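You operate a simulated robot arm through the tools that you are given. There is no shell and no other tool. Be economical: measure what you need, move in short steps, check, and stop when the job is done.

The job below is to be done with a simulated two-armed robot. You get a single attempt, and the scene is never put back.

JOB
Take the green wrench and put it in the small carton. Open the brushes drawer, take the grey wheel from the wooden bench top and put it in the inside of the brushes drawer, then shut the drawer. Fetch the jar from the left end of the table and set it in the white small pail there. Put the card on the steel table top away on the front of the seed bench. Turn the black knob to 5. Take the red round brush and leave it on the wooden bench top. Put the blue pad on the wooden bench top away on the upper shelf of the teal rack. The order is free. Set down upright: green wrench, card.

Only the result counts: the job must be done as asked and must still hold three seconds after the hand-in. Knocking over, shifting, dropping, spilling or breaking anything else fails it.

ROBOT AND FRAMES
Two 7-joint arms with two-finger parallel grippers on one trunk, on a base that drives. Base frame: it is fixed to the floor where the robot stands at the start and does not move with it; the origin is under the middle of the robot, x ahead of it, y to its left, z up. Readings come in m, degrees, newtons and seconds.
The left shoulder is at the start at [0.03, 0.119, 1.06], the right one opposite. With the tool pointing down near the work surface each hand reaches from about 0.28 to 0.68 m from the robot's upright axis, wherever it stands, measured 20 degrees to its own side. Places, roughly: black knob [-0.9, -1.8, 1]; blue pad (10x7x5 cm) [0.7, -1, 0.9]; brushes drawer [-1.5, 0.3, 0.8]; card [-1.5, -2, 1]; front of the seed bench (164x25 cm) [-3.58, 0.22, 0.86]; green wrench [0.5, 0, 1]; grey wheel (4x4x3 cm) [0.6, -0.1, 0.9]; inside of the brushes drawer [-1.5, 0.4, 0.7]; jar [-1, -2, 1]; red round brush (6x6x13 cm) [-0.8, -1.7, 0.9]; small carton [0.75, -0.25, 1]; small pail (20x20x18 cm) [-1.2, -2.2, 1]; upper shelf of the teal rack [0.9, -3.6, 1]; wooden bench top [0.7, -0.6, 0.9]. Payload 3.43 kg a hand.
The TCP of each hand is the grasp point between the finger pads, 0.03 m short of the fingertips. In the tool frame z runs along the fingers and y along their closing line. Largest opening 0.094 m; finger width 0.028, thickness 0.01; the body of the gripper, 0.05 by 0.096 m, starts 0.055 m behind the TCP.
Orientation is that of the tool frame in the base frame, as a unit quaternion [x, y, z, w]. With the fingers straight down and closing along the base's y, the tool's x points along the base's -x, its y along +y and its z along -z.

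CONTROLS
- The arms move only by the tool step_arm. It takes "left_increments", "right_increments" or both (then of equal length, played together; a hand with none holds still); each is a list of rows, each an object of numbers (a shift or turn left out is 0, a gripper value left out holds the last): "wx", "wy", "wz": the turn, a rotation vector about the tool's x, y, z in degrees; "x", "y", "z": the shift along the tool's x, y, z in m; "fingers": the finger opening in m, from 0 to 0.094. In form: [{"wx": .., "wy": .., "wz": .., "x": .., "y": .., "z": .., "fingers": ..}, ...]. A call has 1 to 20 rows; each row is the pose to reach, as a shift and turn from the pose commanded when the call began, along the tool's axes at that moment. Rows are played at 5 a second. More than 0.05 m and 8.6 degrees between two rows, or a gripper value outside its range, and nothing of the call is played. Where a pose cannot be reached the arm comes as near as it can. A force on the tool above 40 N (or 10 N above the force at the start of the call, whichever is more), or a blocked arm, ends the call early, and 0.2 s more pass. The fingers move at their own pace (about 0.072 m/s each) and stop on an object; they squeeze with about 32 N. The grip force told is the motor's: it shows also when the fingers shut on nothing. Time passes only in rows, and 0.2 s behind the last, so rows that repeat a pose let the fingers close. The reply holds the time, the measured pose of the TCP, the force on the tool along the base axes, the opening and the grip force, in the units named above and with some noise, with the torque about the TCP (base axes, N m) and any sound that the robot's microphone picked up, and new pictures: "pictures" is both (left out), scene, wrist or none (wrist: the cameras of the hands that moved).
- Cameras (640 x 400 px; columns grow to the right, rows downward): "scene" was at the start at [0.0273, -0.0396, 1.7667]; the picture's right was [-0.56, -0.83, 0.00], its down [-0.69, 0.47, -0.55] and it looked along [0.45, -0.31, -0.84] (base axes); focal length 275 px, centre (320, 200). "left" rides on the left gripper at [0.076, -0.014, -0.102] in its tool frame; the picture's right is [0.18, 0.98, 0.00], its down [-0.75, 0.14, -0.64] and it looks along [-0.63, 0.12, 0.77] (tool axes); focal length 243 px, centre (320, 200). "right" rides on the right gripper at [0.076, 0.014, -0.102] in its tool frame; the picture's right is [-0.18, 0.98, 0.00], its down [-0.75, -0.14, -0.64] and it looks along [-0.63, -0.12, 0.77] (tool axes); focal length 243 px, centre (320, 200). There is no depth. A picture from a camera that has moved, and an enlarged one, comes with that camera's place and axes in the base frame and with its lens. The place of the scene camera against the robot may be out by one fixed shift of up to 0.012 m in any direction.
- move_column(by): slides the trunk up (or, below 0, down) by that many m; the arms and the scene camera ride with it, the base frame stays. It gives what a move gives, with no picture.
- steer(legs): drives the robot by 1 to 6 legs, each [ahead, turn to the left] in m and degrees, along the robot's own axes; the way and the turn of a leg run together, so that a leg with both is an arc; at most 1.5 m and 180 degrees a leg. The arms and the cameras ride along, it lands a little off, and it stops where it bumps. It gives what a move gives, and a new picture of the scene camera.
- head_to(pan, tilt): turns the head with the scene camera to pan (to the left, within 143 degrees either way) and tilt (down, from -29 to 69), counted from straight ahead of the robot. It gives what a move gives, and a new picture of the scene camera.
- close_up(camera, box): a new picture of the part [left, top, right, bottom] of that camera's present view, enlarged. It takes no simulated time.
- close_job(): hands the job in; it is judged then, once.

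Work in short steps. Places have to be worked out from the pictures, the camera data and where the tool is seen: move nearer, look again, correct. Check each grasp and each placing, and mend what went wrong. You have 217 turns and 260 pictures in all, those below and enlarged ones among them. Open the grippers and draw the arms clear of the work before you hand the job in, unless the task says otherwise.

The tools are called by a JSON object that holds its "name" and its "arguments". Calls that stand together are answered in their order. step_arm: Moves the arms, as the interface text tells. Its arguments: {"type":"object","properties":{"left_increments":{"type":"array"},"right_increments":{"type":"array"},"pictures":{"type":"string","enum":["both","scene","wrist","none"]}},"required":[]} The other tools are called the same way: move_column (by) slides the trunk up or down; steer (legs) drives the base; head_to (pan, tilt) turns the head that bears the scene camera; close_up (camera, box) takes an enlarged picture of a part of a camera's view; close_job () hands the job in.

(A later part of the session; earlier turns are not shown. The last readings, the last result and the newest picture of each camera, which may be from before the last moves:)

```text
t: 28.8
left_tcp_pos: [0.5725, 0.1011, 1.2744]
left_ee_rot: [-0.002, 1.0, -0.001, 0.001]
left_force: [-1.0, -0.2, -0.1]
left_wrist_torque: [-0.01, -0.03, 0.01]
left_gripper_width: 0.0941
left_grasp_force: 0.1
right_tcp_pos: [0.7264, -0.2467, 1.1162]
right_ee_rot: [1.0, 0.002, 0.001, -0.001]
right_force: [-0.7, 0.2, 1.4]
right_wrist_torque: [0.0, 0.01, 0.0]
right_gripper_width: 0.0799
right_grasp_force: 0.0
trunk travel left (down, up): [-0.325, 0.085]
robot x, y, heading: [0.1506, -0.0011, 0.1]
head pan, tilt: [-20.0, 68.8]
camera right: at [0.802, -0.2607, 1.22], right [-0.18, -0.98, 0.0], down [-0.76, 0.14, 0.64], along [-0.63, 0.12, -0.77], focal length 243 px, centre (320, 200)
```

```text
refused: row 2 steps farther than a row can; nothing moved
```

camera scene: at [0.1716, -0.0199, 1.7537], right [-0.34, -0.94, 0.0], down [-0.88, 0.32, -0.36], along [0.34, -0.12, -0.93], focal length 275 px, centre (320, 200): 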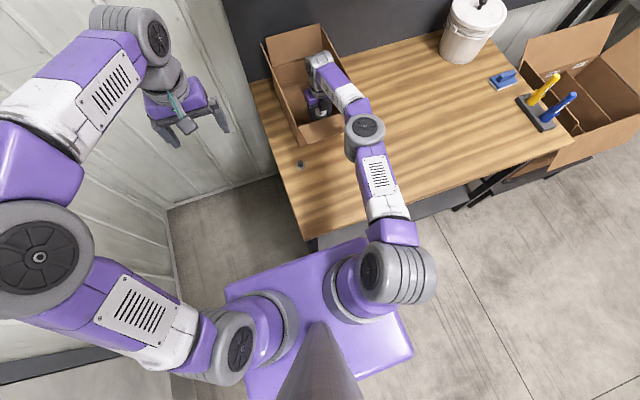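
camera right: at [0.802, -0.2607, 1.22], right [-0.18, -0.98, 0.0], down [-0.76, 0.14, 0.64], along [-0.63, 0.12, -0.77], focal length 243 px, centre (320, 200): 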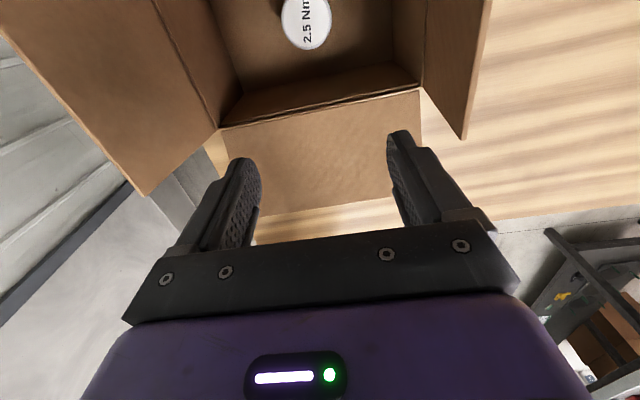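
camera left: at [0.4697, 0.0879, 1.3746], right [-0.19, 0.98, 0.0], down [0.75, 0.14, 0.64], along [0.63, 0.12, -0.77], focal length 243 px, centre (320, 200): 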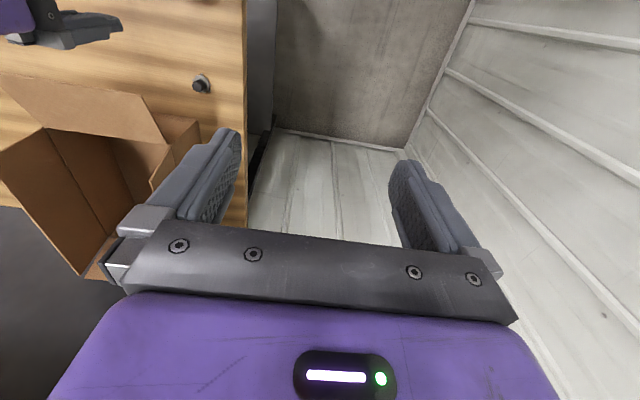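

{"name": "step_arm", "arguments": {"right_increments": [{"x": -0.04, "z": -0.02}, {"x": -0.08, "z": -0.03, "y": 0.02}, {"x": -0.12, "z": -0.04, "y": 0.04}, {"x": -0.16, "z": -0.05, "y": 0.06}, {"x": -0.2, "z": -0.06, "y": 0.08}, {"x": -0.24, "z": -0.06, "y": 0.1}, {"x": -0.28, "z": -0.06, "y": 0.12}, {"x": -0.29, "z": -0.06, "y": 0.14}, {"x": -0.29, "z": -0.06, "y": 0.14}, {"x": -0.29, "z": -0.06, "y": 0.14}, {"x": -0.29, "z": -0.06, "y": 0.14}, {"x": -0.29, "z": -0.06, "y": 0.14}], "left_increments": [{"x": 0}, {"x": 0}, {"x": 0}, {"x": 0}, {"x": -0.01, "y": -0.02, "z": 0.03}, {"x": -0.02, "y": -0.05, "z": 0.06}, {"x": -0.03, "y": -0.08, "z": 0.09}, {"x": -0.035, "y": -0.11, "z": 0.12}, {"x": -0.04, "y": -0.14, "z": 0.15}, {"x": -0.042, "y": -0.17, "z": 0.18}, {"x": -0.042, "y": -0.2, "z": 0.2}, {"x": -0.042, "y": -0.21, "z": 0.22}]}}

```text
t: 31.4
left_tcp_pos: [0.6155, -0.1103, 1.0533]
left_ee_rot: [-0.002, 1.0, 0.0, 0.0]
left_force: [0.0, 0.3, 0.5]
left_wrist_torque: [0.01, 0.01, 0.02]
left_gripper_width: 0.094
left_grasp_force: 0.1
right_tcp_pos: [0.4391, -0.3869, 1.1725]
right_ee_rot: [1.0, 0.002, 0.001, -0.001]
right_force: [-0.5, 0.4, -0.2]
right_wrist_torque: [-0.02, -0.01, 0.0]
right_gripper_width: 0.08
right_grasp_force: 0.1
trunk travel left (down, up): [-0.325, 0.085]
robot x, y, heading: [0.1502, -0.0007, -0.1]
head pan, tilt: [-20.0, 68.8]
camera scene: at [0.1709, -0.0198, 1.7537], right [-0.34, -0.94, 0.0], down [-0.88, 0.32, -0.36], along [0.34, -0.12, -0.93], focal length 275 px, centre (320, 200)
camera right: at [0.515, -0.4013, 1.2755], right [-0.18, -0.98, 0.0], down [-0.76, 0.14, 0.64], along [-0.63, 0.11, -0.77], focal length 243 px, centre (320, 200)
camera left: at [0.5392, -0.1229, 1.1544], right [-0.19, 0.98, 0.0], down [0.75, 0.14, 0.64], along [0.63, 0.12, -0.77], focal length 243 px, centre (320, 200)
```

scene: 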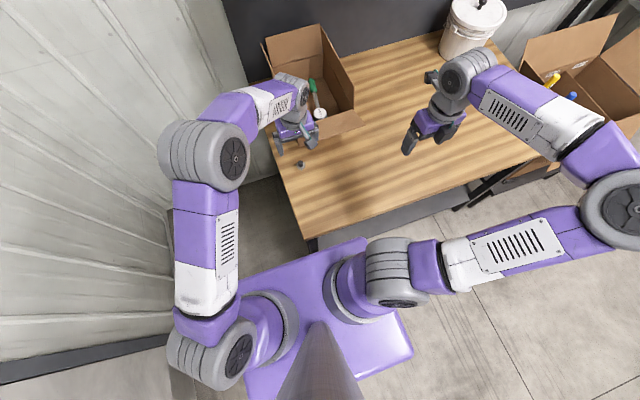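
right: 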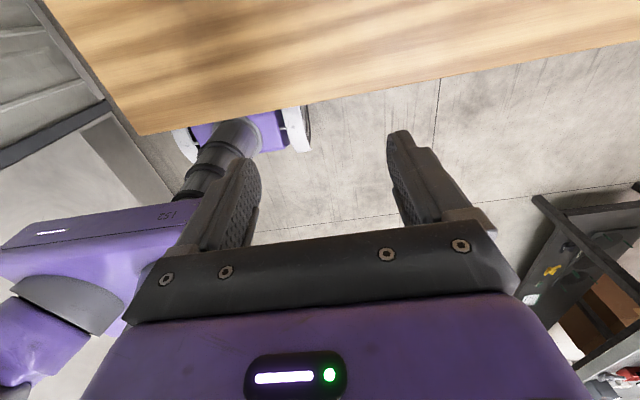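
left: 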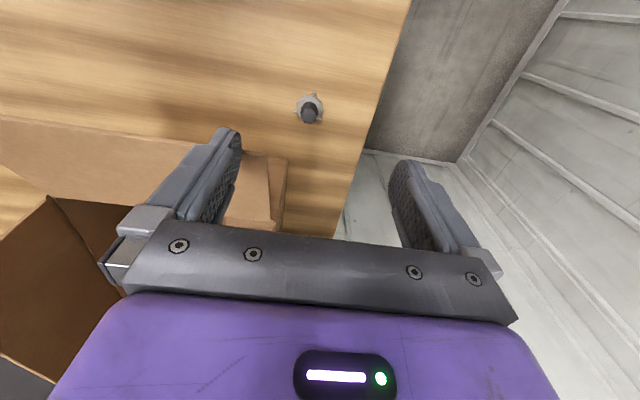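

The wheel is near (0.622, -0.114). I go down partway and look again.

{"name": "step_arm", "arguments": {"left_increments": [{"x": -0.005, "y": -0.004, "z": 0.04}, {"x": -0.007, "y": -0.004, "z": 0.085}], "pictures": "wrist"}}

{"name": "close_up", "arguments": {"camera": "left", "box": [200, 80, 420, 240]}}

```text
t: 32.0
left_tcp_pos: [0.6254, -0.1142, 0.966]
left_ee_rot: [-0.003, 1.0, -0.001, 0.001]
left_force: [0.2, 0.3, 1.1]
left_wrist_torque: [0.0, -0.01, -0.02]
left_gripper_width: 0.0941
left_grasp_force: 0.1
right_tcp_pos: [0.4403, -0.3866, 1.1718]
right_ee_rot: [1.0, 0.002, 0.001, 0.0]
right_force: [-0.9, 0.2, 0.1]
right_wrist_torque: [-0.02, 0.0, -0.01]
right_gripper_width: 0.0799
right_grasp_force: 0.0
trunk travel left (down, up): [-0.325, 0.085]
robot x, y, heading: [0.1476, -0.0003, 0.0]
head pan, tilt: [-20.0, 68.8]
camera left: at [0.549, -0.1275, 1.0688], right [-0.19, 0.98, 0.0], down [0.75, 0.15, 0.64], along [0.63, 0.12, -0.77], focal length 243 px, centre (320, 200)
```

left: 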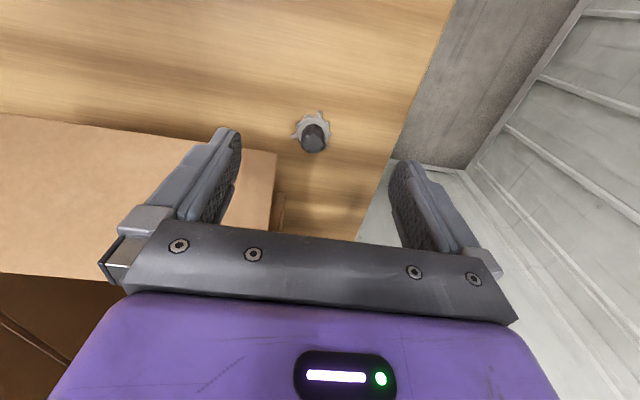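

```text
2.50 times, centred on (310, 160) of left
camera zoom: at [0.549, -0.1275, 1.0688], right [-0.19, 0.98, 0.0], down [0.75, 0.15, 0.64], along [0.63, 0.12, -0.77], focal length 606 px, centre (345, 300)
```

zoom: 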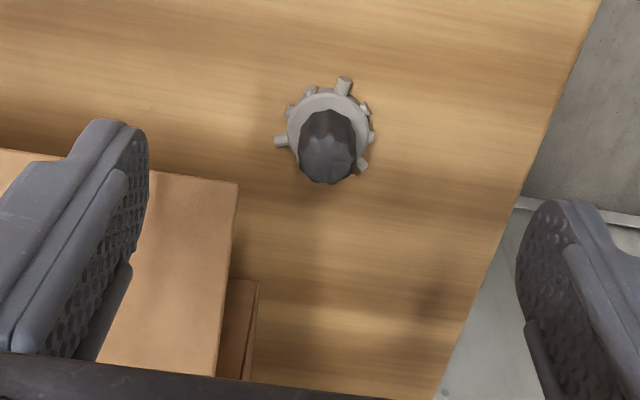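

The carton's near flap sticks out horizontally at about z 0.985 almost above the wheel. So I go up and aside, turn the left hand to close along x, and will approach tilted from the +y side.

{"name": "step_arm", "arguments": {"left_increments": [{"z": -0.04}, {"z": -0.08}, {"z": -0.12}, {"wz": 8.2, "y": 0.02, "z": -0.12}, {"wz": 16.4, "y": 0.04, "z": -0.12}, {"wz": 24.6, "y": 0.06, "z": -0.12}, {"wz": 32.8, "y": 0.08, "z": -0.12}, {"wz": 41, "y": 0.1, "z": -0.12}, {"wz": 49.2, "y": 0.1, "z": -0.12}, {"wz": 57.4, "y": 0.1, "z": -0.12}, {"wz": 65.6, "y": 0.1, "z": -0.12}, {"wz": 73.8, "y": 0.1, "z": -0.12}, {"wz": 82, "y": 0.1, "z": -0.12}, {"wz": 90, "y": 0.1, "z": -0.12}]}}

```text
t: 35.0
left_tcp_pos: [0.625, -0.0118, 1.0881]
left_ee_rot: [0.707, 0.708, 0.0, 0.0]
left_force: [0.5, -0.3, -0.1]
left_wrist_torque: [-0.02, -0.03, -0.05]
left_gripper_width: 0.0937
left_grasp_force: 0.1
right_tcp_pos: [0.4394, -0.387, 1.1713]
right_ee_rot: [1.0, 0.002, 0.001, 0.0]
right_force: [0.1, -0.4, 0.8]
right_wrist_torque: [-0.03, 0.0, -0.01]
right_gripper_width: 0.0798
right_grasp_force: 0.0
trunk travel left (down, up): [-0.325, 0.085]
robot x, y, heading: [0.1522, -0.001, -0.0]
head pan, tilt: [-20.0, 68.8]
camera scene: at [0.1709, -0.0195, 1.7537], right [-0.34, -0.94, 0.0], down [-0.88, 0.32, -0.36], along [0.34, -0.12, -0.93], focal length 275 px, centre (320, 200)
camera left: at [0.6104, 0.0645, 1.1903], right [0.98, 0.19, 0.0], down [0.14, -0.75, 0.64], along [0.12, -0.63, -0.77], focal length 243 px, centre (320, 200)
```

scene: 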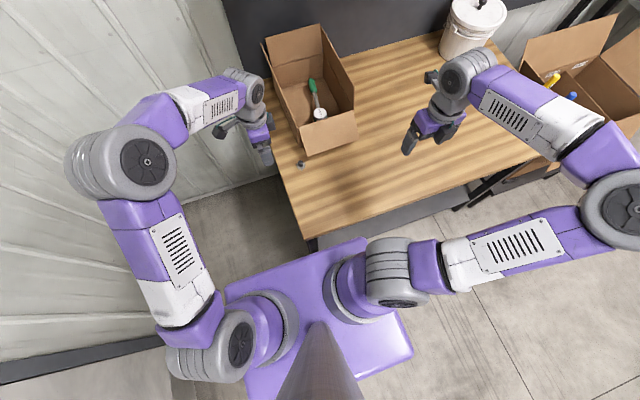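
left: 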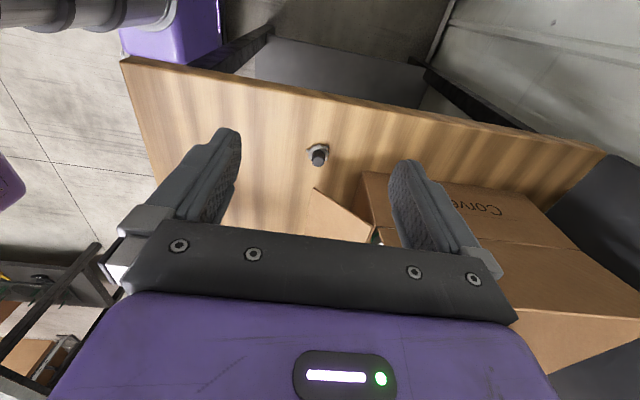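

With the new view, triangulation puts the bench surface near z 0.835 and the wheel at (0.645, -0.115, 0.85), with the flap tip at (0.64, -0.138, 0.917). I tilt the tool 20° and come down above the wheel.

{"name": "step_arm", "arguments": {"left_increments": [{"wy": -7, "x": -0.03, "y": 0.01, "z": 0.02}, {"wy": -14, "x": -0.06, "y": 0.02, "z": 0.04}, {"wy": -20, "x": -0.085, "y": 0.02, "z": 0.08}, {"wy": -20, "x": -0.09, "y": 0.02, "z": 0.12}, {"wy": -20, "x": -0.09, "y": 0.02, "z": 0.14}], "pictures": "wrist"}}

```text
t: 36.2
left_tcp_pos: [0.6459, -0.1042, 0.9485]
left_ee_rot: [0.695, 0.698, -0.122, 0.124]
left_force: [-0.4, 0.3, 0.1]
left_wrist_torque: [-0.01, 0.02, 0.0]
left_gripper_width: 0.0936
left_grasp_force: 0.0
right_tcp_pos: [0.4387, -0.3866, 1.1728]
right_ee_rot: [1.0, 0.003, 0.002, 0.001]
right_force: [-0.3, 0.6, 0.1]
right_wrist_torque: [-0.01, 0.01, 0.03]
right_gripper_width: 0.0797
right_grasp_force: 0.0
trunk travel left (down, up): [-0.325, 0.085]
robot x, y, heading: [0.149, 0.0011, 0.3]
head pan, tilt: [-20.0, 68.8]
camera left: at [0.6323, 0.004, 1.0179], right [0.98, 0.18, -0.06], down [0.14, -0.49, 0.86], along [0.12, -0.86, -0.5], focal length 243 px, centre (320, 200)
```

left: 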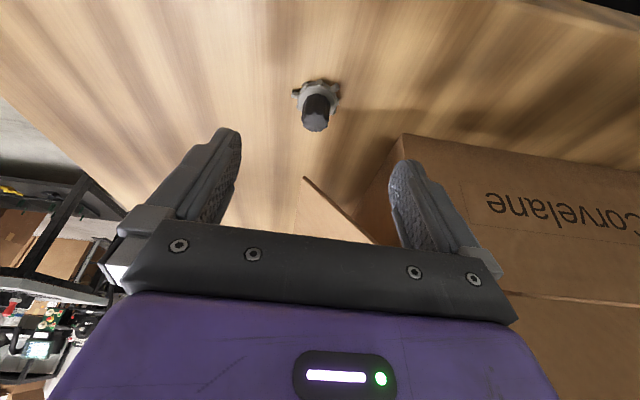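

Wheel at (0.644, -0.121), with the flap corner about 2 cm behind it. I descend along the fingers to the wheel.

{"name": "step_arm", "arguments": {"left_increments": [{"x": 0.008, "y": -0.002, "z": 0.03}, {"x": 0.015, "y": -0.002, "z": 0.055}, {"x": 0.015, "y": -0.002, "z": 0.066}], "pictures": "wrist"}}

```text
t: 37.0
left_tcp_pos: [0.6413, -0.108, 0.8936]
left_ee_rot: [0.695, 0.698, -0.122, 0.123]
left_force: [-6.4, 11.4, 20.6]
left_wrist_torque: [0.44, 1.11, -0.33]
left_gripper_width: 0.0939
left_grasp_force: 0.3
right_tcp_pos: [0.4392, -0.3849, 1.1736]
right_ee_rot: [1.0, 0.003, 0.002, 0.001]
right_force: [0.2, -0.5, 1.2]
right_wrist_torque: [0.0, -0.02, 0.05]
right_gripper_width: 0.0803
right_grasp_force: 0.1
trunk travel left (down, up): [-0.325, 0.085]
robot x, y, heading: [0.1495, -0.0013, 0.1]
head pan, tilt: [-20.0, 68.8]
stopped in row 3 (left hand): the force on the tool passed its limit at 50 N (the readings are from after the stop); the commanded pose is now the measured one
camera left: at [0.6284, -0.0007, 0.9627], right [0.98, 0.18, -0.06], down [0.14, -0.49, 0.86], along [0.12, -0.85, -0.51], focal length 243 px, centre (320, 200)
```

left: 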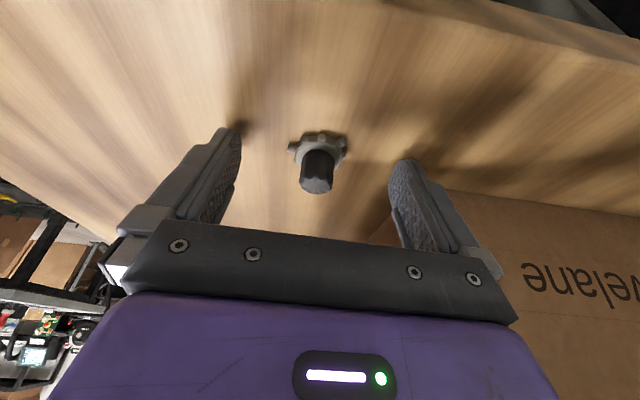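

The tips touched the bench at TCP 0.894, so the surface is at z 0.86 and the wheel is at about (0.640, -0.102). I ease up a few mm, shift 13 mm towards +y, and close.

{"name": "step_arm", "arguments": {"left_increments": [{"z": -0.007}, {"x": 0.011, "y": -0.001, "z": -0.007}, {"x": 0.011, "y": -0.001, "z": -0.006}], "pictures": "wrist"}}

```text
t: 37.8
left_tcp_pos: [0.643, -0.0978, 0.8927]
left_ee_rot: [0.696, 0.697, -0.122, 0.124]
left_force: [-0.3, 0.0, 0.5]
left_wrist_torque: [0.0, -0.01, 0.01]
left_gripper_width: 0.094
left_grasp_force: 0.1
right_tcp_pos: [0.4389, -0.3865, 1.1733]
right_ee_rot: [1.0, 0.004, 0.001, 0.0]
right_force: [-0.1, -0.9, 0.4]
right_wrist_torque: [0.05, 0.04, 0.06]
right_gripper_width: 0.08
right_grasp_force: 0.1
trunk travel left (down, up): [-0.325, 0.085]
robot x, y, heading: [0.1517, -0.0011, 0.2]
head pan, tilt: [-20.0, 68.8]
camera left: at [0.6287, 0.01, 0.9627], right [0.98, 0.18, -0.06], down [0.14, -0.49, 0.86], along [0.12, -0.85, -0.5], focal length 243 px, centre (320, 200)
```

left: 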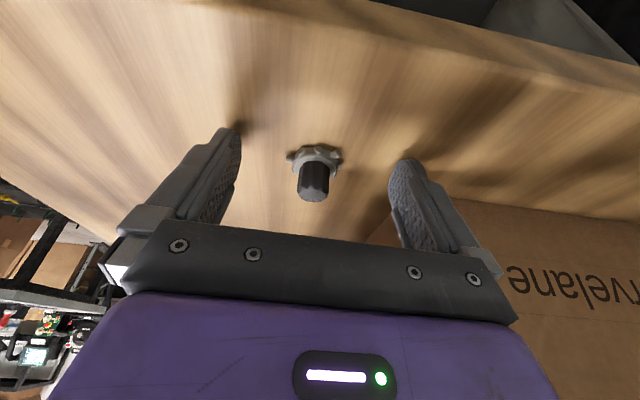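

The wheel sits between the fingertips. Closing.

{"name": "step_arm", "arguments": {"left_increments": [{"fingers": 0.01}, {"fingers": 0.01}, {"fingers": 0.01}, {"fingers": 0.01}], "pictures": "wrist"}}

```text
t: 38.8
left_tcp_pos: [0.6432, -0.0987, 0.8964]
left_ee_rot: [0.695, 0.697, -0.122, 0.126]
left_force: [2.2, 1.4, 17.8]
left_wrist_torque: [-0.16, -0.03, -0.01]
left_gripper_width: 0.0174
left_grasp_force: 33.0
right_tcp_pos: [0.4387, -0.3862, 1.1743]
right_ee_rot: [1.0, 0.004, 0.001, 0.0]
right_force: [-0.5, 0.2, 0.9]
right_wrist_torque: [0.0, -0.03, 0.0]
right_gripper_width: 0.0798
right_grasp_force: 0.0
trunk travel left (down, up): [-0.325, 0.085]
robot x, y, heading: [0.1487, 0.0028, 0.4]
head pan, tilt: [-20.0, 68.8]
camera left: at [0.6288, 0.0098, 0.9649], right [0.98, 0.18, -0.06], down [0.14, -0.48, 0.86], along [0.13, -0.86, -0.5], focal length 243 px, centre (320, 200)
```

left: 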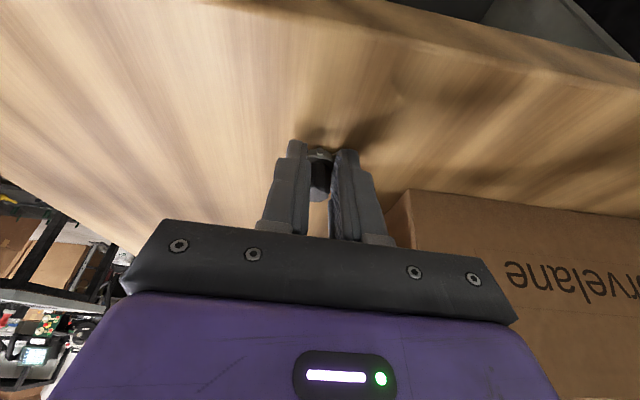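

It grips the knob of the wheel at 17 mm. I lift and check that it comes along.

{"name": "step_arm", "arguments": {"left_increments": [{"z": -0.03}, {"z": -0.06}, {"x": 0.03, "z": -0.1}, {"x": 0.06, "z": -0.14}, {"x": 0.08, "z": -0.18}], "pictures": "wrist"}}

```text
t: 40.0
left_tcp_pos: [0.6429, 0.0375, 1.0388]
left_ee_rot: [0.695, 0.697, -0.122, 0.124]
left_force: [-0.2, -0.9, -0.7]
left_wrist_torque: [-0.01, -0.05, 0.04]
left_gripper_width: 0.0174
left_grasp_force: 31.9
right_tcp_pos: [0.4391, -0.3855, 1.1736]
right_ee_rot: [1.0, 0.002, 0.001, 0.002]
right_force: [0.0, 0.3, 0.2]
right_wrist_torque: [0.01, 0.02, -0.01]
right_gripper_width: 0.0801
right_grasp_force: 0.1
trunk travel left (down, up): [-0.325, 0.085]
robot x, y, heading: [0.1518, 0.0002, -0.1]
head pan, tilt: [-20.0, 68.8]
camera left: at [0.6291, 0.145, 1.1081], right [0.98, 0.18, -0.06], down [0.14, -0.49, 0.86], along [0.12, -0.86, -0.5], focal length 243 px, centre (320, 200)
```

left: 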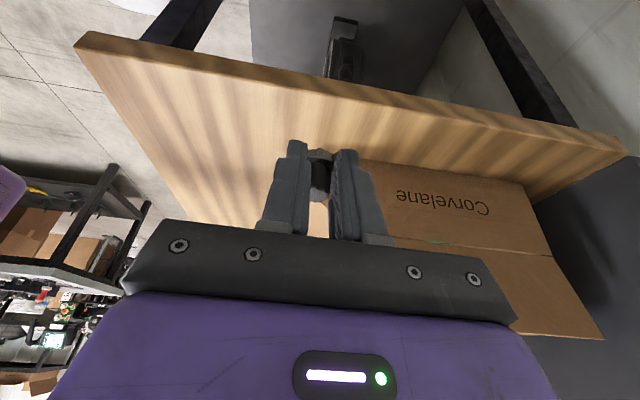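

The wheel is held. I straighten the tool, pull both arms in and up, then back off from the bench and drive to the drawer cabinet.

{"name": "step_arm", "arguments": {"left_increments": [{"wy": 5, "x": -0.01, "y": -0.03, "z": -0.03}, {"wy": 10, "x": -0.02, "y": -0.06, "z": -0.06}, {"wy": 15, "x": -0.03, "y": -0.09, "z": -0.09}, {"wy": 20, "x": -0.04, "y": -0.12, "z": -0.12}, {"wy": 20, "x": -0.055, "y": -0.15, "z": -0.15}], "right_increments": [{"x": -0.02, "z": -0.02}, {"x": -0.04, "z": -0.04}, {"x": -0.06, "z": -0.06}, {"x": -0.08, "z": -0.08}, {"x": -0.1, "z": -0.08}], "pictures": "none"}}

{"name": "steer", "arguments": {"legs": [[-0.6, 0], [0, -156.5], [1.25, 0], [0, -113.5]]}}

{"name": "head_to", "arguments": {"pan": 0, "tilt": 45}}

```text
t: 41.2
left_tcp_pos: [0.4885, 0.0386, 1.193]
left_ee_rot: [0.706, 0.709, 0.002, 0.002]
left_force: [0.4, 0.0, -0.5]
left_wrist_torque: [0.04, -0.01, 0.0]
left_gripper_width: 0.0174
left_grasp_force: 31.7
right_tcp_pos: [0.3368, -0.3877, 1.2509]
right_ee_rot: [1.0, 0.003, 0.001, 0.001]
right_force: [0.2, -0.4, -0.3]
right_wrist_torque: [0.02, -0.01, 0.01]
right_gripper_width: 0.0799
right_grasp_force: 0.0
trunk travel left (down, up): [-0.325, 0.085]
robot x, y, heading: [0.1487, -0.0003, 0.1]
head pan, tilt: [-20.0, 68.8]
```

```text
t: 61.5
left_tcp_pos: [-1.6278, -0.2123, 1.1918]
left_ee_rot: [-0.024, 1.0, 0.001, 0.0]
left_force: [-0.9, 0.3, 0.3]
left_wrist_torque: [-0.02, 0.01, 0.04]
left_gripper_width: 0.0173
left_grasp_force: 31.6
right_tcp_pos: [-1.1958, -0.3455, 1.2491]
right_ee_rot: [0.689, 0.724, 0.001, -0.001]
right_force: [-0.4, -0.2, 1.1]
right_wrist_torque: [0.01, 0.0, -0.01]
right_gripper_width: 0.0799
right_grasp_force: 0.1
trunk travel left (down, up): [-0.325, 0.085]
robot x, y, heading: [-1.5746, -0.5539, 92.5]
head pan, tilt: [-20.0, 68.8]
camera scene: at [-1.5588, -0.5294, 1.7537], right [0.95, -0.3, 0.0], down [-0.28, -0.89, -0.36], along [0.11, 0.35, -0.93], focal length 275 px, centre (320, 200)
```

scene: 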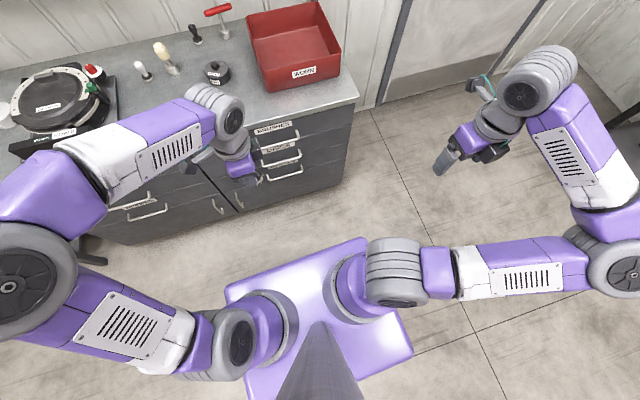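

```text
t: 62.4
left_tcp_pos: [-1.6283, -0.2125, 1.1914]
left_ee_rot: [-0.023, 1.0, 0.001, 0.0]
left_force: [-0.2, 0.0, -0.3]
left_wrist_torque: [-0.03, -0.05, 0.03]
left_gripper_width: 0.0172
left_grasp_force: 32.1
right_tcp_pos: [-1.1969, -0.3458, 1.2499]
right_ee_rot: [0.69, 0.724, 0.001, 0.0]
right_force: [-0.8, -0.1, 0.3]
right_wrist_torque: [0.0, 0.0, 0.01]
right_gripper_width: 0.0804
right_grasp_force: 0.1
trunk travel left (down, up): [-0.325, 0.085]
robot x, y, heading: [-1.5757, -0.5535, 92.3]
head pan, tilt: [0.0, 45.0]
camera scene: at [-1.5791, -0.5014, 1.7825], right [1.0, 0.04, 0.0], down [0.03, -0.71, -0.71], along [-0.03, 0.71, -0.71], focal length 275 px, centre (320, 200)
```

scene: 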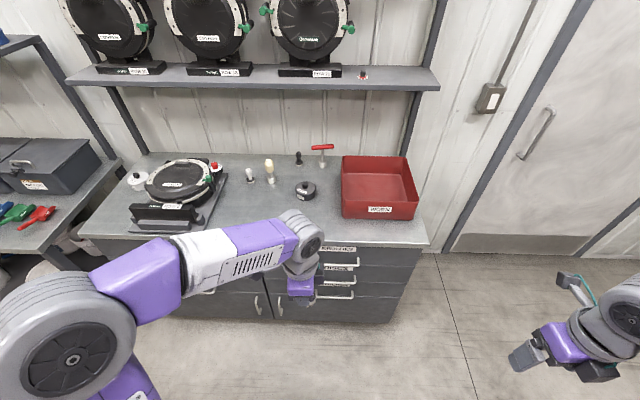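

The drawers are in front of me with labels above the handles. I zoom in to read them.

{"name": "close_up", "arguments": {"camera": "scene", "box": [290, 230, 410, 310]}}

{"name": "close_up", "arguments": {"camera": "scene", "box": [70, 200, 310, 330]}}

```text
5.00 times, centred on (350, 270) of scene
camera zoom: at [-1.5791, -0.5014, 1.7825], right [1.0, 0.04, 0.0], down [0.03, -0.71, -0.71], along [-0.03, 0.71, -0.71], focal length 1377 px, centre (170, -150)
```

zoom: 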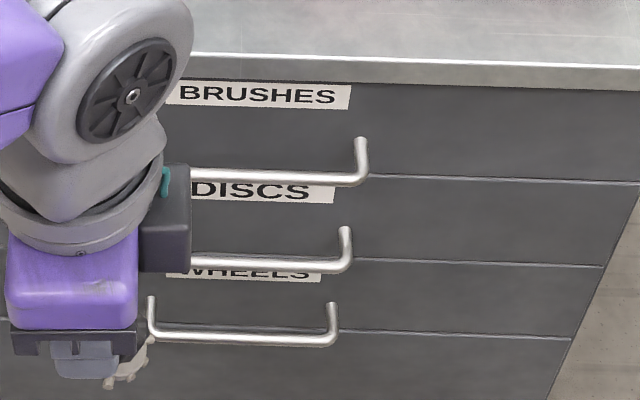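

```text
2.67 times, centred on (190, 265) of scene
camera zoom: at [-1.5791, -0.5014, 1.7825], right [1.0, 0.04, 0.0], down [0.03, -0.71, -0.71], along [-0.03, 0.71, -0.71], focal length 734 px, centre (667, 27)
```

zoom: 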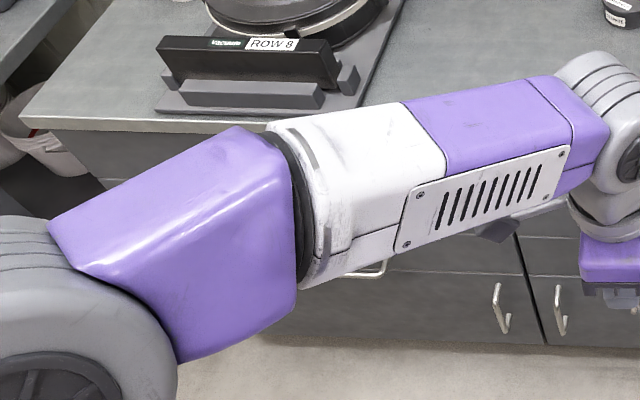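

The top drawer is BRUSHES; its handle bar is at about z 0.757, y 0.135, from x -1.605 to -1.447. I lower the trunk, move the left hand aside and turn the right hand so it can straddle the bar.

{"name": "move_column", "arguments": {"by": -0.15}}

{"name": "step_arm", "arguments": {"left_increments": [{"x": 0.03, "z": -0.02}, {"x": 0.06, "z": -0.04}, {"x": 0.09, "z": -0.06}, {"x": 0.12, "z": -0.08}, {"x": 0.15, "z": -0.1}, {"x": 0.15, "z": -0.1}, {"x": 0.15, "z": -0.1}, {"x": 0.15, "z": -0.1}, {"x": 0.15, "z": -0.1}, {"x": 0.15, "z": -0.1}, {"x": 0.15, "z": -0.1}], "right_increments": [{"wz": 8.4, "y": -0.02}, {"wz": 16.8, "y": -0.04}, {"wz": 25.2, "y": -0.06}, {"wz": 33.6, "y": -0.08}, {"wz": 42, "y": -0.1}, {"wz": 50.4, "y": -0.12}, {"wz": 58.8, "y": -0.14}, {"wz": 67.2, "y": -0.16, "z": 0.02}, {"wz": 75.6, "y": -0.18, "z": 0.04}, {"wz": 84, "y": -0.2, "z": 0.06}, {"wz": 92.4, "y": -0.22, "z": 0.08}]}}

```text
t: 64.2
left_tcp_pos: [-1.629, -0.214, 1.0417]
left_ee_rot: [-0.024, 1.0, 0.001, 0.0]
left_force: [0.1, -0.7, -0.3]
left_wrist_torque: [-0.01, -0.01, -0.01]
left_gripper_width: 0.0174
left_grasp_force: 32.5
right_tcp_pos: [-1.1961, -0.3464, 1.1007]
right_ee_rot: [0.69, 0.724, 0.001, 0.0]
right_force: [-1.0, 0.2, 0.2]
right_wrist_torque: [0.0, 0.0, -0.04]
right_gripper_width: 0.0797
right_grasp_force: 0.1
trunk travel left (down, up): [-0.175, 0.235]
robot x, y, heading: [-1.5775, -0.5497, 92.6]
head pan, tilt: [0.0, 45.0]
```

```text
t: 66.5
left_tcp_pos: [-1.7811, -0.2212, 1.1409]
left_ee_rot: [-0.024, 1.0, 0.0, 0.0]
left_force: [-0.2, 0.5, -0.2]
left_wrist_torque: [0.0, 0.01, -0.01]
left_gripper_width: 0.0174
left_grasp_force: 32.4
right_tcp_pos: [-1.4189, -0.3459, 1.0326]
right_ee_rot: [1.0, 0.002, 0.001, -0.001]
right_force: [-1.1, 0.0, -0.1]
right_wrist_torque: [0.02, -0.03, -0.02]
right_gripper_width: 0.08
right_grasp_force: 0.0
right hand out of reach, approached as far as the arm can: row 11
trunk travel left (down, up): [-0.175, 0.235]
robot x, y, heading: [-1.5741, -0.5555, 92.3]
head pan, tilt: [0.0, 45.0]
camera scene: at [-1.5804, -0.5018, 1.6326], right [1.0, 0.04, 0.0], down [0.03, -0.71, -0.71], along [-0.03, 0.71, -0.71], focal length 275 px, centre (320, 200)
camera right: at [-1.3429, -0.3603, 1.1352], right [-0.18, -0.98, 0.0], down [-0.76, 0.14, 0.64], along [-0.63, 0.12, -0.77], focal length 243 px, centre (320, 200)
camera left: at [-1.8565, -0.2385, 1.2434], right [-0.23, 0.97, 0.0], down [0.75, 0.17, 0.64], along [0.63, 0.15, -0.77], focal length 243 px, centre (320, 200)
```

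scene: 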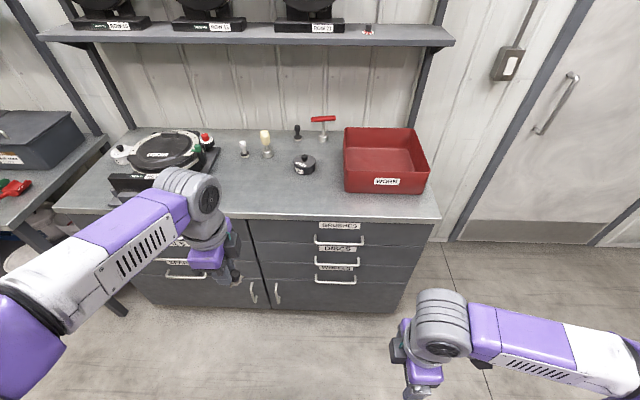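
right: 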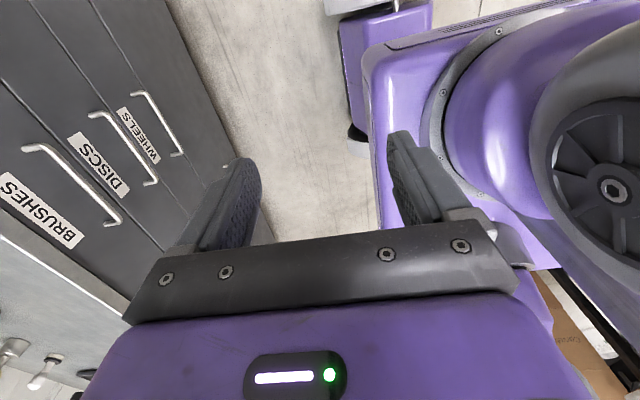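
left: 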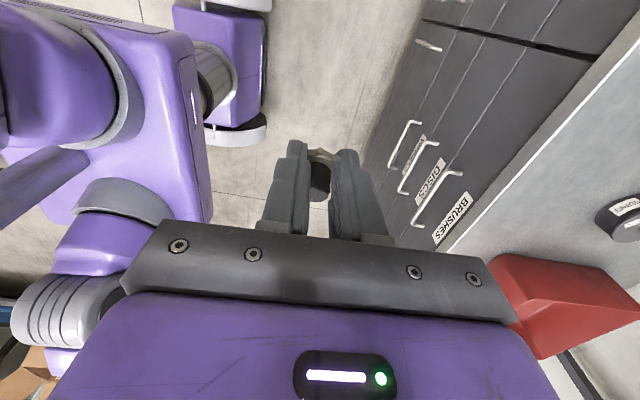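

The handle bar triangulates to (-1.537, 0.145, 0.763), about 0.18 m long. I pitch the right hand nearly horizontal and move to a pre-grasp in front of the bar.

{"name": "step_arm", "arguments": {"right_increments": [{"wx": 7.3, "x": -0.009, "y": -0.036, "z": 0.023}, {"wx": 14.6, "x": -0.018, "y": -0.072, "z": 0.046}, {"wx": 21.9, "x": -0.027, "y": -0.108, "z": 0.069}, {"wx": 29.2, "x": -0.036, "y": -0.144, "z": 0.092}, {"wx": 36.5, "x": -0.045, "y": -0.18, "z": 0.115}, {"wx": 43.8, "x": -0.054, "y": -0.216, "z": 0.138}, {"wx": 51.1, "x": -0.063, "y": -0.252, "z": 0.161}, {"wx": 58.4, "x": -0.072, "y": -0.288, "z": 0.184}, {"wx": 65.7, "x": -0.081, "y": -0.324, "z": 0.207}, {"wx": 73, "x": -0.09, "y": -0.36, "z": 0.23}, {"wx": 80, "x": -0.1, "y": -0.396, "z": 0.25, "fingers": 0.06}, {"wx": 80, "x": -0.1, "y": -0.396, "z": 0.25, "fingers": 0.06}]}}

```text
t: 69.2
left_tcp_pos: [-1.7808, -0.222, 1.1424]
left_ee_rot: [-0.024, 1.0, 0.001, 0.0]
left_force: [-0.6, 0.3, -0.7]
left_wrist_torque: [0.01, -0.02, -0.03]
left_gripper_width: 0.0171
left_grasp_force: 32.1
right_tcp_pos: [-1.5196, 0.0516, 0.7862]
right_ee_rot: [0.764, 0.004, -0.002, -0.645]
right_force: [0.4, -0.2, 0.2]
right_wrist_torque: [-0.02, -0.03, -0.01]
right_gripper_width: 0.0601
right_grasp_force: 0.0
right hand out of reach, approached as far as the arm can: row 1, 2, 3, 4, 5
trunk travel left (down, up): [-0.175, 0.235]
robot x, y, heading: [-1.5774, -0.5493, 92.5]
head pan, tilt: [0.0, 45.0]
camera scene: at [-1.5797, -0.5023, 1.6326], right [1.0, 0.04, 0.0], down [0.03, -0.71, -0.71], along [-0.03, 0.71, -0.71], focal length 275 px, centre (320, 200)
camera right: at [-1.443, -0.0518, 0.789], right [-0.18, -0.17, -0.97], down [-0.75, -0.61, 0.25], along [-0.64, 0.77, -0.01], focal length 243 px, centre (320, 200)
```

scene: 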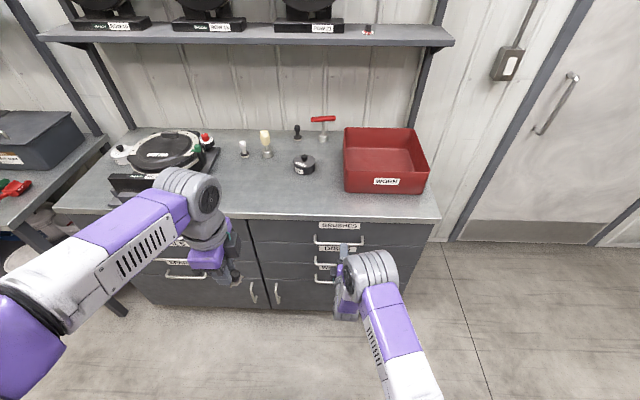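
right: 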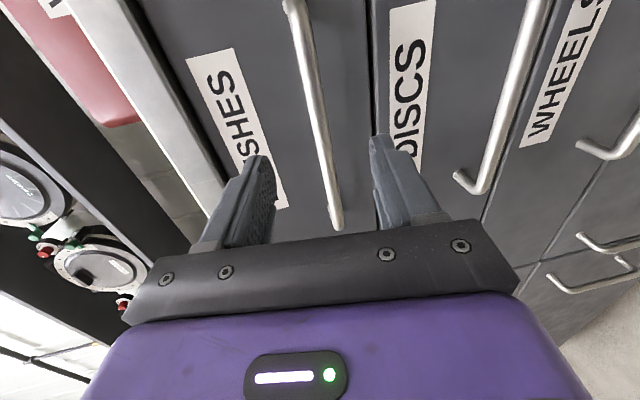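

The Brushes bar lies centred between the fingers. I advance 0.08 m along the fingers and close.

{"name": "step_arm", "arguments": {"right_increments": [{"z": 0.04}, {"z": 0.065}, {"z": 0.078}], "pictures": "wrist"}}

```text
t: 69.9
left_tcp_pos: [-1.7812, -0.2217, 1.1416]
left_ee_rot: [-0.022, 1.0, 0.0, -0.001]
left_force: [0.3, -0.1, -0.8]
left_wrist_torque: [-0.05, 0.02, 0.03]
left_gripper_width: 0.0175
left_grasp_force: 31.8
right_tcp_pos: [-1.5181, 0.1181, 0.7704]
right_ee_rot: [0.765, 0.002, -0.001, -0.644]
right_force: [1.4, -21.3, 5.6]
right_wrist_torque: [1.06, 0.04, -0.1]
right_gripper_width: 0.0616
right_grasp_force: 1.8
trunk travel left (down, up): [-0.175, 0.235]
robot x, y, heading: [-1.5723, -0.5495, 92.3]
head pan, tilt: [0.0, 45.0]
stopped in row 3 (right hand): the force on the tool passed its limit at 49 N (the readings are from after the stop); the commanded pose is now the measured one
camera right: at [-1.4418, 0.0141, 0.774], right [-0.18, -0.17, -0.97], down [-0.75, -0.61, 0.25], along [-0.64, 0.77, -0.02], focal length 243 px, centre (320, 200)
```

right: 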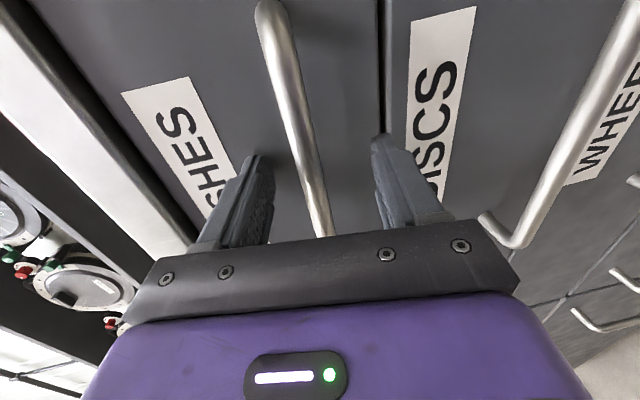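

The tips touched the drawer face with the bar between the fingers. I back off 4 mm and close on the bar.

{"name": "step_arm", "arguments": {"right_increments": [{"z": -0.005}, {"z": -0.005, "fingers": 0.0}, {"z": -0.005, "fingers": 0.0}, {"z": -0.005, "fingers": 0.0}], "pictures": "wrist"}}

```text
t: 70.9
left_tcp_pos: [-1.7809, -0.2212, 1.1416]
left_ee_rot: [-0.023, 1.0, 0.001, 0.001]
left_force: [-1.1, 0.6, 0.2]
left_wrist_torque: [-0.01, 0.0, -0.01]
left_gripper_width: 0.0175
left_grasp_force: 31.7
right_tcp_pos: [-1.5169, 0.1145, 0.7729]
right_ee_rot: [0.764, 0.001, -0.002, -0.645]
right_force: [0.5, 1.6, 11.3]
right_wrist_torque: [0.02, 0.16, -0.03]
right_gripper_width: 0.0162
right_grasp_force: 45.3
trunk travel left (down, up): [-0.175, 0.235]
robot x, y, heading: [-1.5774, -0.553, 92.4]
head pan, tilt: [0.0, 45.0]
camera right: at [-1.4413, 0.0112, 0.7767], right [-0.18, -0.17, -0.97], down [-0.75, -0.61, 0.25], along [-0.64, 0.77, -0.01], focal length 243 px, centre (320, 200)
```

right: 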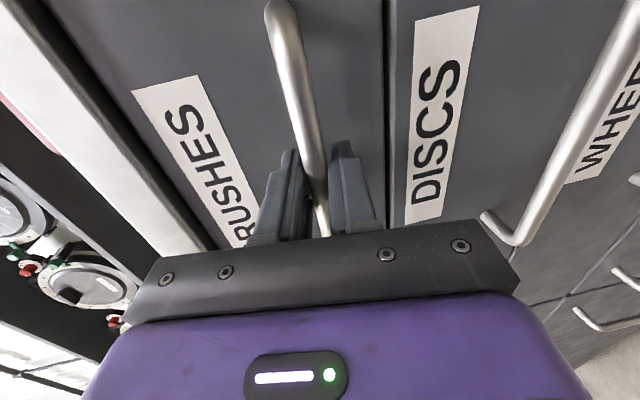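

Bar gripped. I pull the drawer straight out along -y by about 0.22 m.

{"name": "step_arm", "arguments": {"right_increments": [{"z": -0.02, "y": 0.0035}, {"z": -0.05, "y": 0.009}, {"z": -0.08, "y": 0.014}, {"z": -0.11, "y": 0.019}, {"z": -0.14, "y": 0.025}, {"z": -0.17, "y": 0.03}, {"z": -0.2, "y": 0.035}, {"z": -0.23, "y": 0.04}]}}

```text
t: 72.7
left_tcp_pos: [-1.7798, -0.2229, 1.1415]
left_ee_rot: [-0.023, 1.0, 0.001, 0.0]
left_force: [0.5, 0.3, -1.2]
left_wrist_torque: [0.0, -0.03, -0.02]
left_gripper_width: 0.0175
left_grasp_force: 32.5
right_tcp_pos: [-1.5167, -0.1238, 0.7739]
right_ee_rot: [0.766, 0.002, -0.001, -0.643]
right_force: [9.3, -3.9, 21.8]
right_wrist_torque: [-0.11, 0.11, -0.57]
right_gripper_width: 0.0163
right_grasp_force: 44.7
trunk travel left (down, up): [-0.175, 0.235]
robot x, y, heading: [-1.5747, -0.5525, 92.6]
head pan, tilt: [0.0, 45.0]
camera scene: at [-1.5782, -0.5047, 1.6326], right [1.0, 0.04, 0.0], down [0.03, -0.7, -0.71], along [-0.03, 0.71, -0.71], focal length 275 px, centre (320, 200)
camera right: at [-1.4401, -0.2284, 0.7774], right [-0.18, -0.17, -0.97], down [-0.75, -0.61, 0.25], along [-0.63, 0.77, -0.02], focal length 243 px, centre (320, 200)
```

scene: 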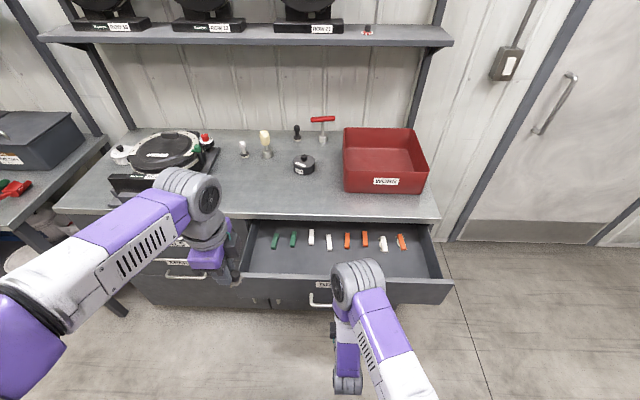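
right: 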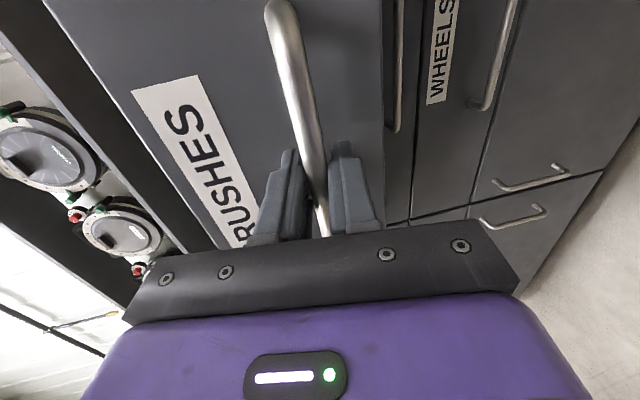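

The drawer is open 0.24 m; brushes lie at its back and the front is free. While the right hand holds the bar, I bring the left hand with the wheel over the free front area, tilted as it was when grasped.

{"name": "step_arm", "arguments": {"left_increments": [{"x": -0.02, "y": 0.04}, {"x": -0.04, "y": 0.08}, {"x": -0.06, "y": 0.12}, {"x": -0.08, "y": 0.16}, {"x": -0.1, "y": 0.2}, {"x": -0.12, "y": 0.24}, {"wy": -7, "x": -0.12, "y": 0.25, "z": 0.04}, {"wy": -14, "x": -0.12, "y": 0.25, "z": 0.08}, {"wy": -20, "x": -0.12, "y": 0.25, "z": 0.12}, {"wy": -20, "x": -0.12, "y": 0.25, "z": 0.16}, {"wy": -20, "x": -0.12, "y": 0.25, "z": 0.2}, {"wy": -20, "x": -0.12, "y": 0.25, "z": 0.24}]}}

```text
t: 75.3
left_tcp_pos: [-1.6711, 0.0346, 0.905]
left_ee_rot: [-0.023, 0.985, 0.005, 0.173]
left_force: [0.4, -0.5, -0.7]
left_wrist_torque: [-0.02, 0.03, 0.0]
left_gripper_width: 0.0175
left_grasp_force: 32.9
left hand out of reach, approached as far as the arm can: row 6
right_tcp_pos: [-1.5171, -0.1223, 0.7727]
right_ee_rot: [0.765, 0.002, -0.002, -0.644]
right_force: [13.5, -0.4, 15.0]
right_wrist_torque: [0.05, 0.03, -0.35]
right_gripper_width: 0.0162
right_grasp_force: 44.5
trunk travel left (down, up): [-0.175, 0.235]
robot x, y, heading: [-1.5763, -0.554, 92.7]
head pan, tilt: [0.0, 45.0]
camera scene: at [-1.5776, -0.5026, 1.6326], right [1.0, 0.04, 0.0], down [0.03, -0.71, -0.71], along [-0.03, 0.71, -0.71], focal length 275 px, centre (320, 200)
camera left: at [-1.7758, 0.016, 0.9742], right [-0.22, 0.97, -0.06], down [0.48, 0.16, 0.86], along [0.85, 0.16, -0.5], focal length 243 px, centre (320, 200)
```

scene: 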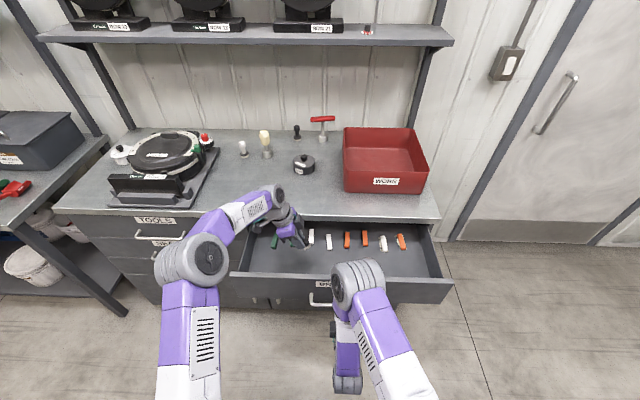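
left: 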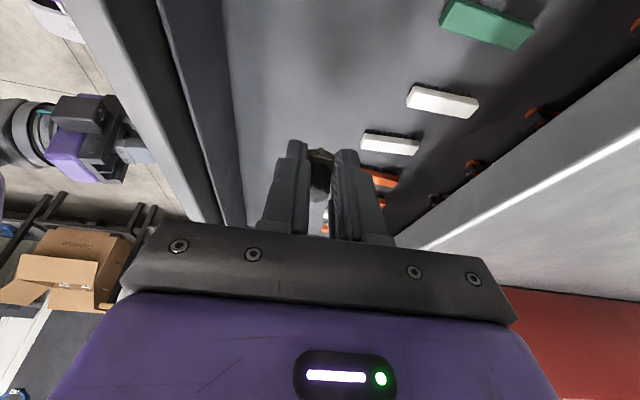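

The spot is clear between the drawer front and the brushes. I lower straight down in steps until the wheel touches the drawer floor.

{"name": "step_arm", "arguments": {"left_increments": [{"x": 0.012, "y": -0.012, "z": 0.033}, {"x": 0.024, "y": -0.012, "z": 0.066}, {"x": 0.034, "y": -0.012, "z": 0.094}, {"x": 0.041, "y": -0.012, "z": 0.113}], "pictures": "wrist"}}

```text
t: 76.3
left_tcp_pos: [-1.6714, 0.0229, 0.7837]
left_ee_rot: [-0.023, 0.985, 0.006, 0.173]
left_force: [0.2, 0.0, 0.0]
left_wrist_torque: [0.03, -0.05, 0.01]
left_gripper_width: 0.0173
left_grasp_force: 32.0
right_tcp_pos: [-1.5171, -0.1216, 0.7732]
right_ee_rot: [0.765, 0.002, -0.002, -0.644]
right_force: [13.7, 1.1, 14.6]
right_wrist_torque: [0.1, 0.08, -0.25]
right_gripper_width: 0.0162
right_grasp_force: 45.6
trunk travel left (down, up): [-0.175, 0.235]
robot x, y, heading: [-1.5796, -0.5458, 92.3]
head pan, tilt: [0.0, 45.0]
camera left: at [-1.7774, 0.0049, 0.8521], right [-0.22, 0.97, -0.06], down [0.48, 0.16, 0.86], along [0.85, 0.16, -0.51], focal length 243 px, centre (320, 200)
```

left: 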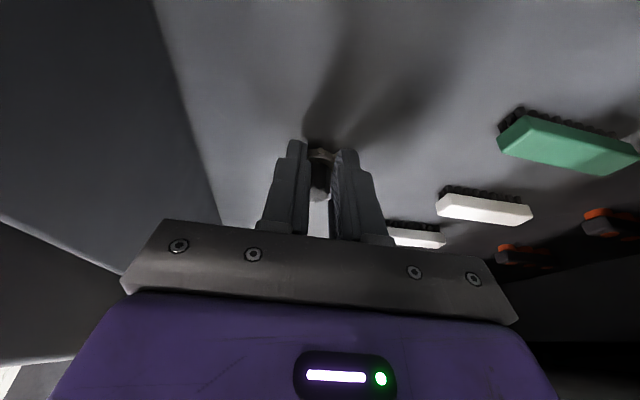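

{"name": "step_arm", "arguments": {"left_increments": [{"x": 0.0034, "z": 0.0094}, {"x": 0.0051, "z": 0.0141}, {"x": 0.0068, "z": 0.0188}], "pictures": "wrist"}}

```text
t: 76.8
left_tcp_pos: [-1.6697, 0.0267, 0.776]
left_ee_rot: [-0.022, 0.984, 0.01, 0.176]
left_force: [-0.7, -1.3, 13.2]
left_wrist_torque: [-0.11, -0.06, -0.03]
left_gripper_width: 0.0177
left_grasp_force: 31.8
right_tcp_pos: [-1.5168, -0.1209, 0.7736]
right_ee_rot: [0.765, 0.002, -0.001, -0.644]
right_force: [4.2, 1.3, 8.1]
right_wrist_torque: [0.1, 0.29, 0.7]
right_gripper_width: 0.0164
right_grasp_force: 44.9
trunk travel left (down, up): [-0.175, 0.235]
robot x, y, heading: [-1.5799, -0.5512, 92.3]
head pan, tilt: [0.0, 45.0]
stopped in row 2 (left hand): the force on the tool passed its limit at 48 N (the readings are from after the stop); the commanded pose is now the measured one
camera left: at [-1.776, 0.0074, 0.8454], right [-0.22, 0.97, -0.05], down [0.48, 0.15, 0.87], along [0.85, 0.16, -0.5], focal length 243 px, centre (320, 200)
```

left: 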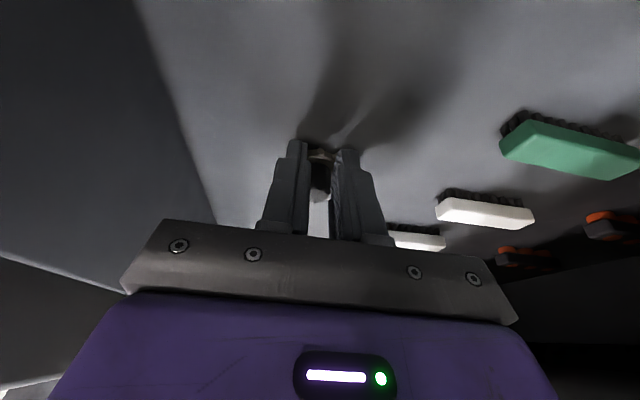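

The wheel is on the drawer floor. I release it and rise straight up.

{"name": "step_arm", "arguments": {"left_increments": [{"z": -0.002, "fingers": 0.05}, {"z": -0.002, "fingers": 0.05}, {"z": -0.002, "fingers": 0.05}, {"z": -0.03, "fingers": 0.05}, {"x": -0.02, "z": -0.07, "fingers": 0.05}, {"x": -0.03, "z": -0.11, "fingers": 0.05}, {"x": -0.05, "z": -0.155, "fingers": 0.05}], "pictures": "wrist"}}

```text
t: 78.4
left_tcp_pos: [-1.6725, 0.022, 0.9389]
left_ee_rot: [-0.023, 0.984, 0.009, 0.175]
left_force: [0.5, -0.4, 0.0]
left_wrist_torque: [-0.01, -0.02, 0.04]
left_gripper_width: 0.0502
left_grasp_force: 0.0
right_tcp_pos: [-1.5168, -0.1218, 0.7718]
right_ee_rot: [0.765, 0.002, 0.0, -0.644]
right_force: [8.0, -2.1, 24.0]
right_wrist_torque: [0.06, 0.19, -0.61]
right_gripper_width: 0.0162
right_grasp_force: 45.1
trunk travel left (down, up): [-0.175, 0.235]
robot x, y, heading: [-1.5774, -0.5483, 92.5]
head pan, tilt: [0.0, 45.0]
camera left: at [-1.78, 0.0037, 1.0071], right [-0.22, 0.97, -0.06], down [0.48, 0.16, 0.86], along [0.85, 0.16, -0.5], focal length 243 px, centre (320, 200)
```

left: 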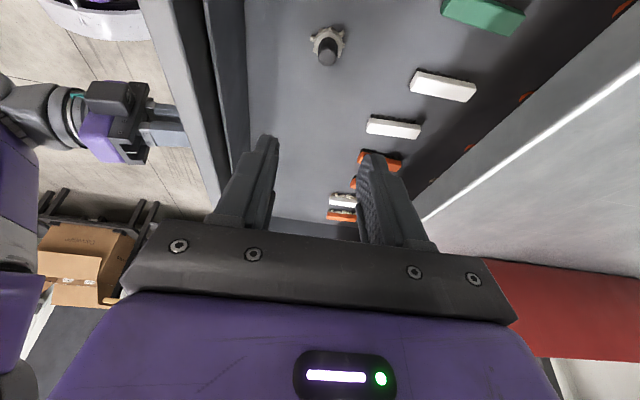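

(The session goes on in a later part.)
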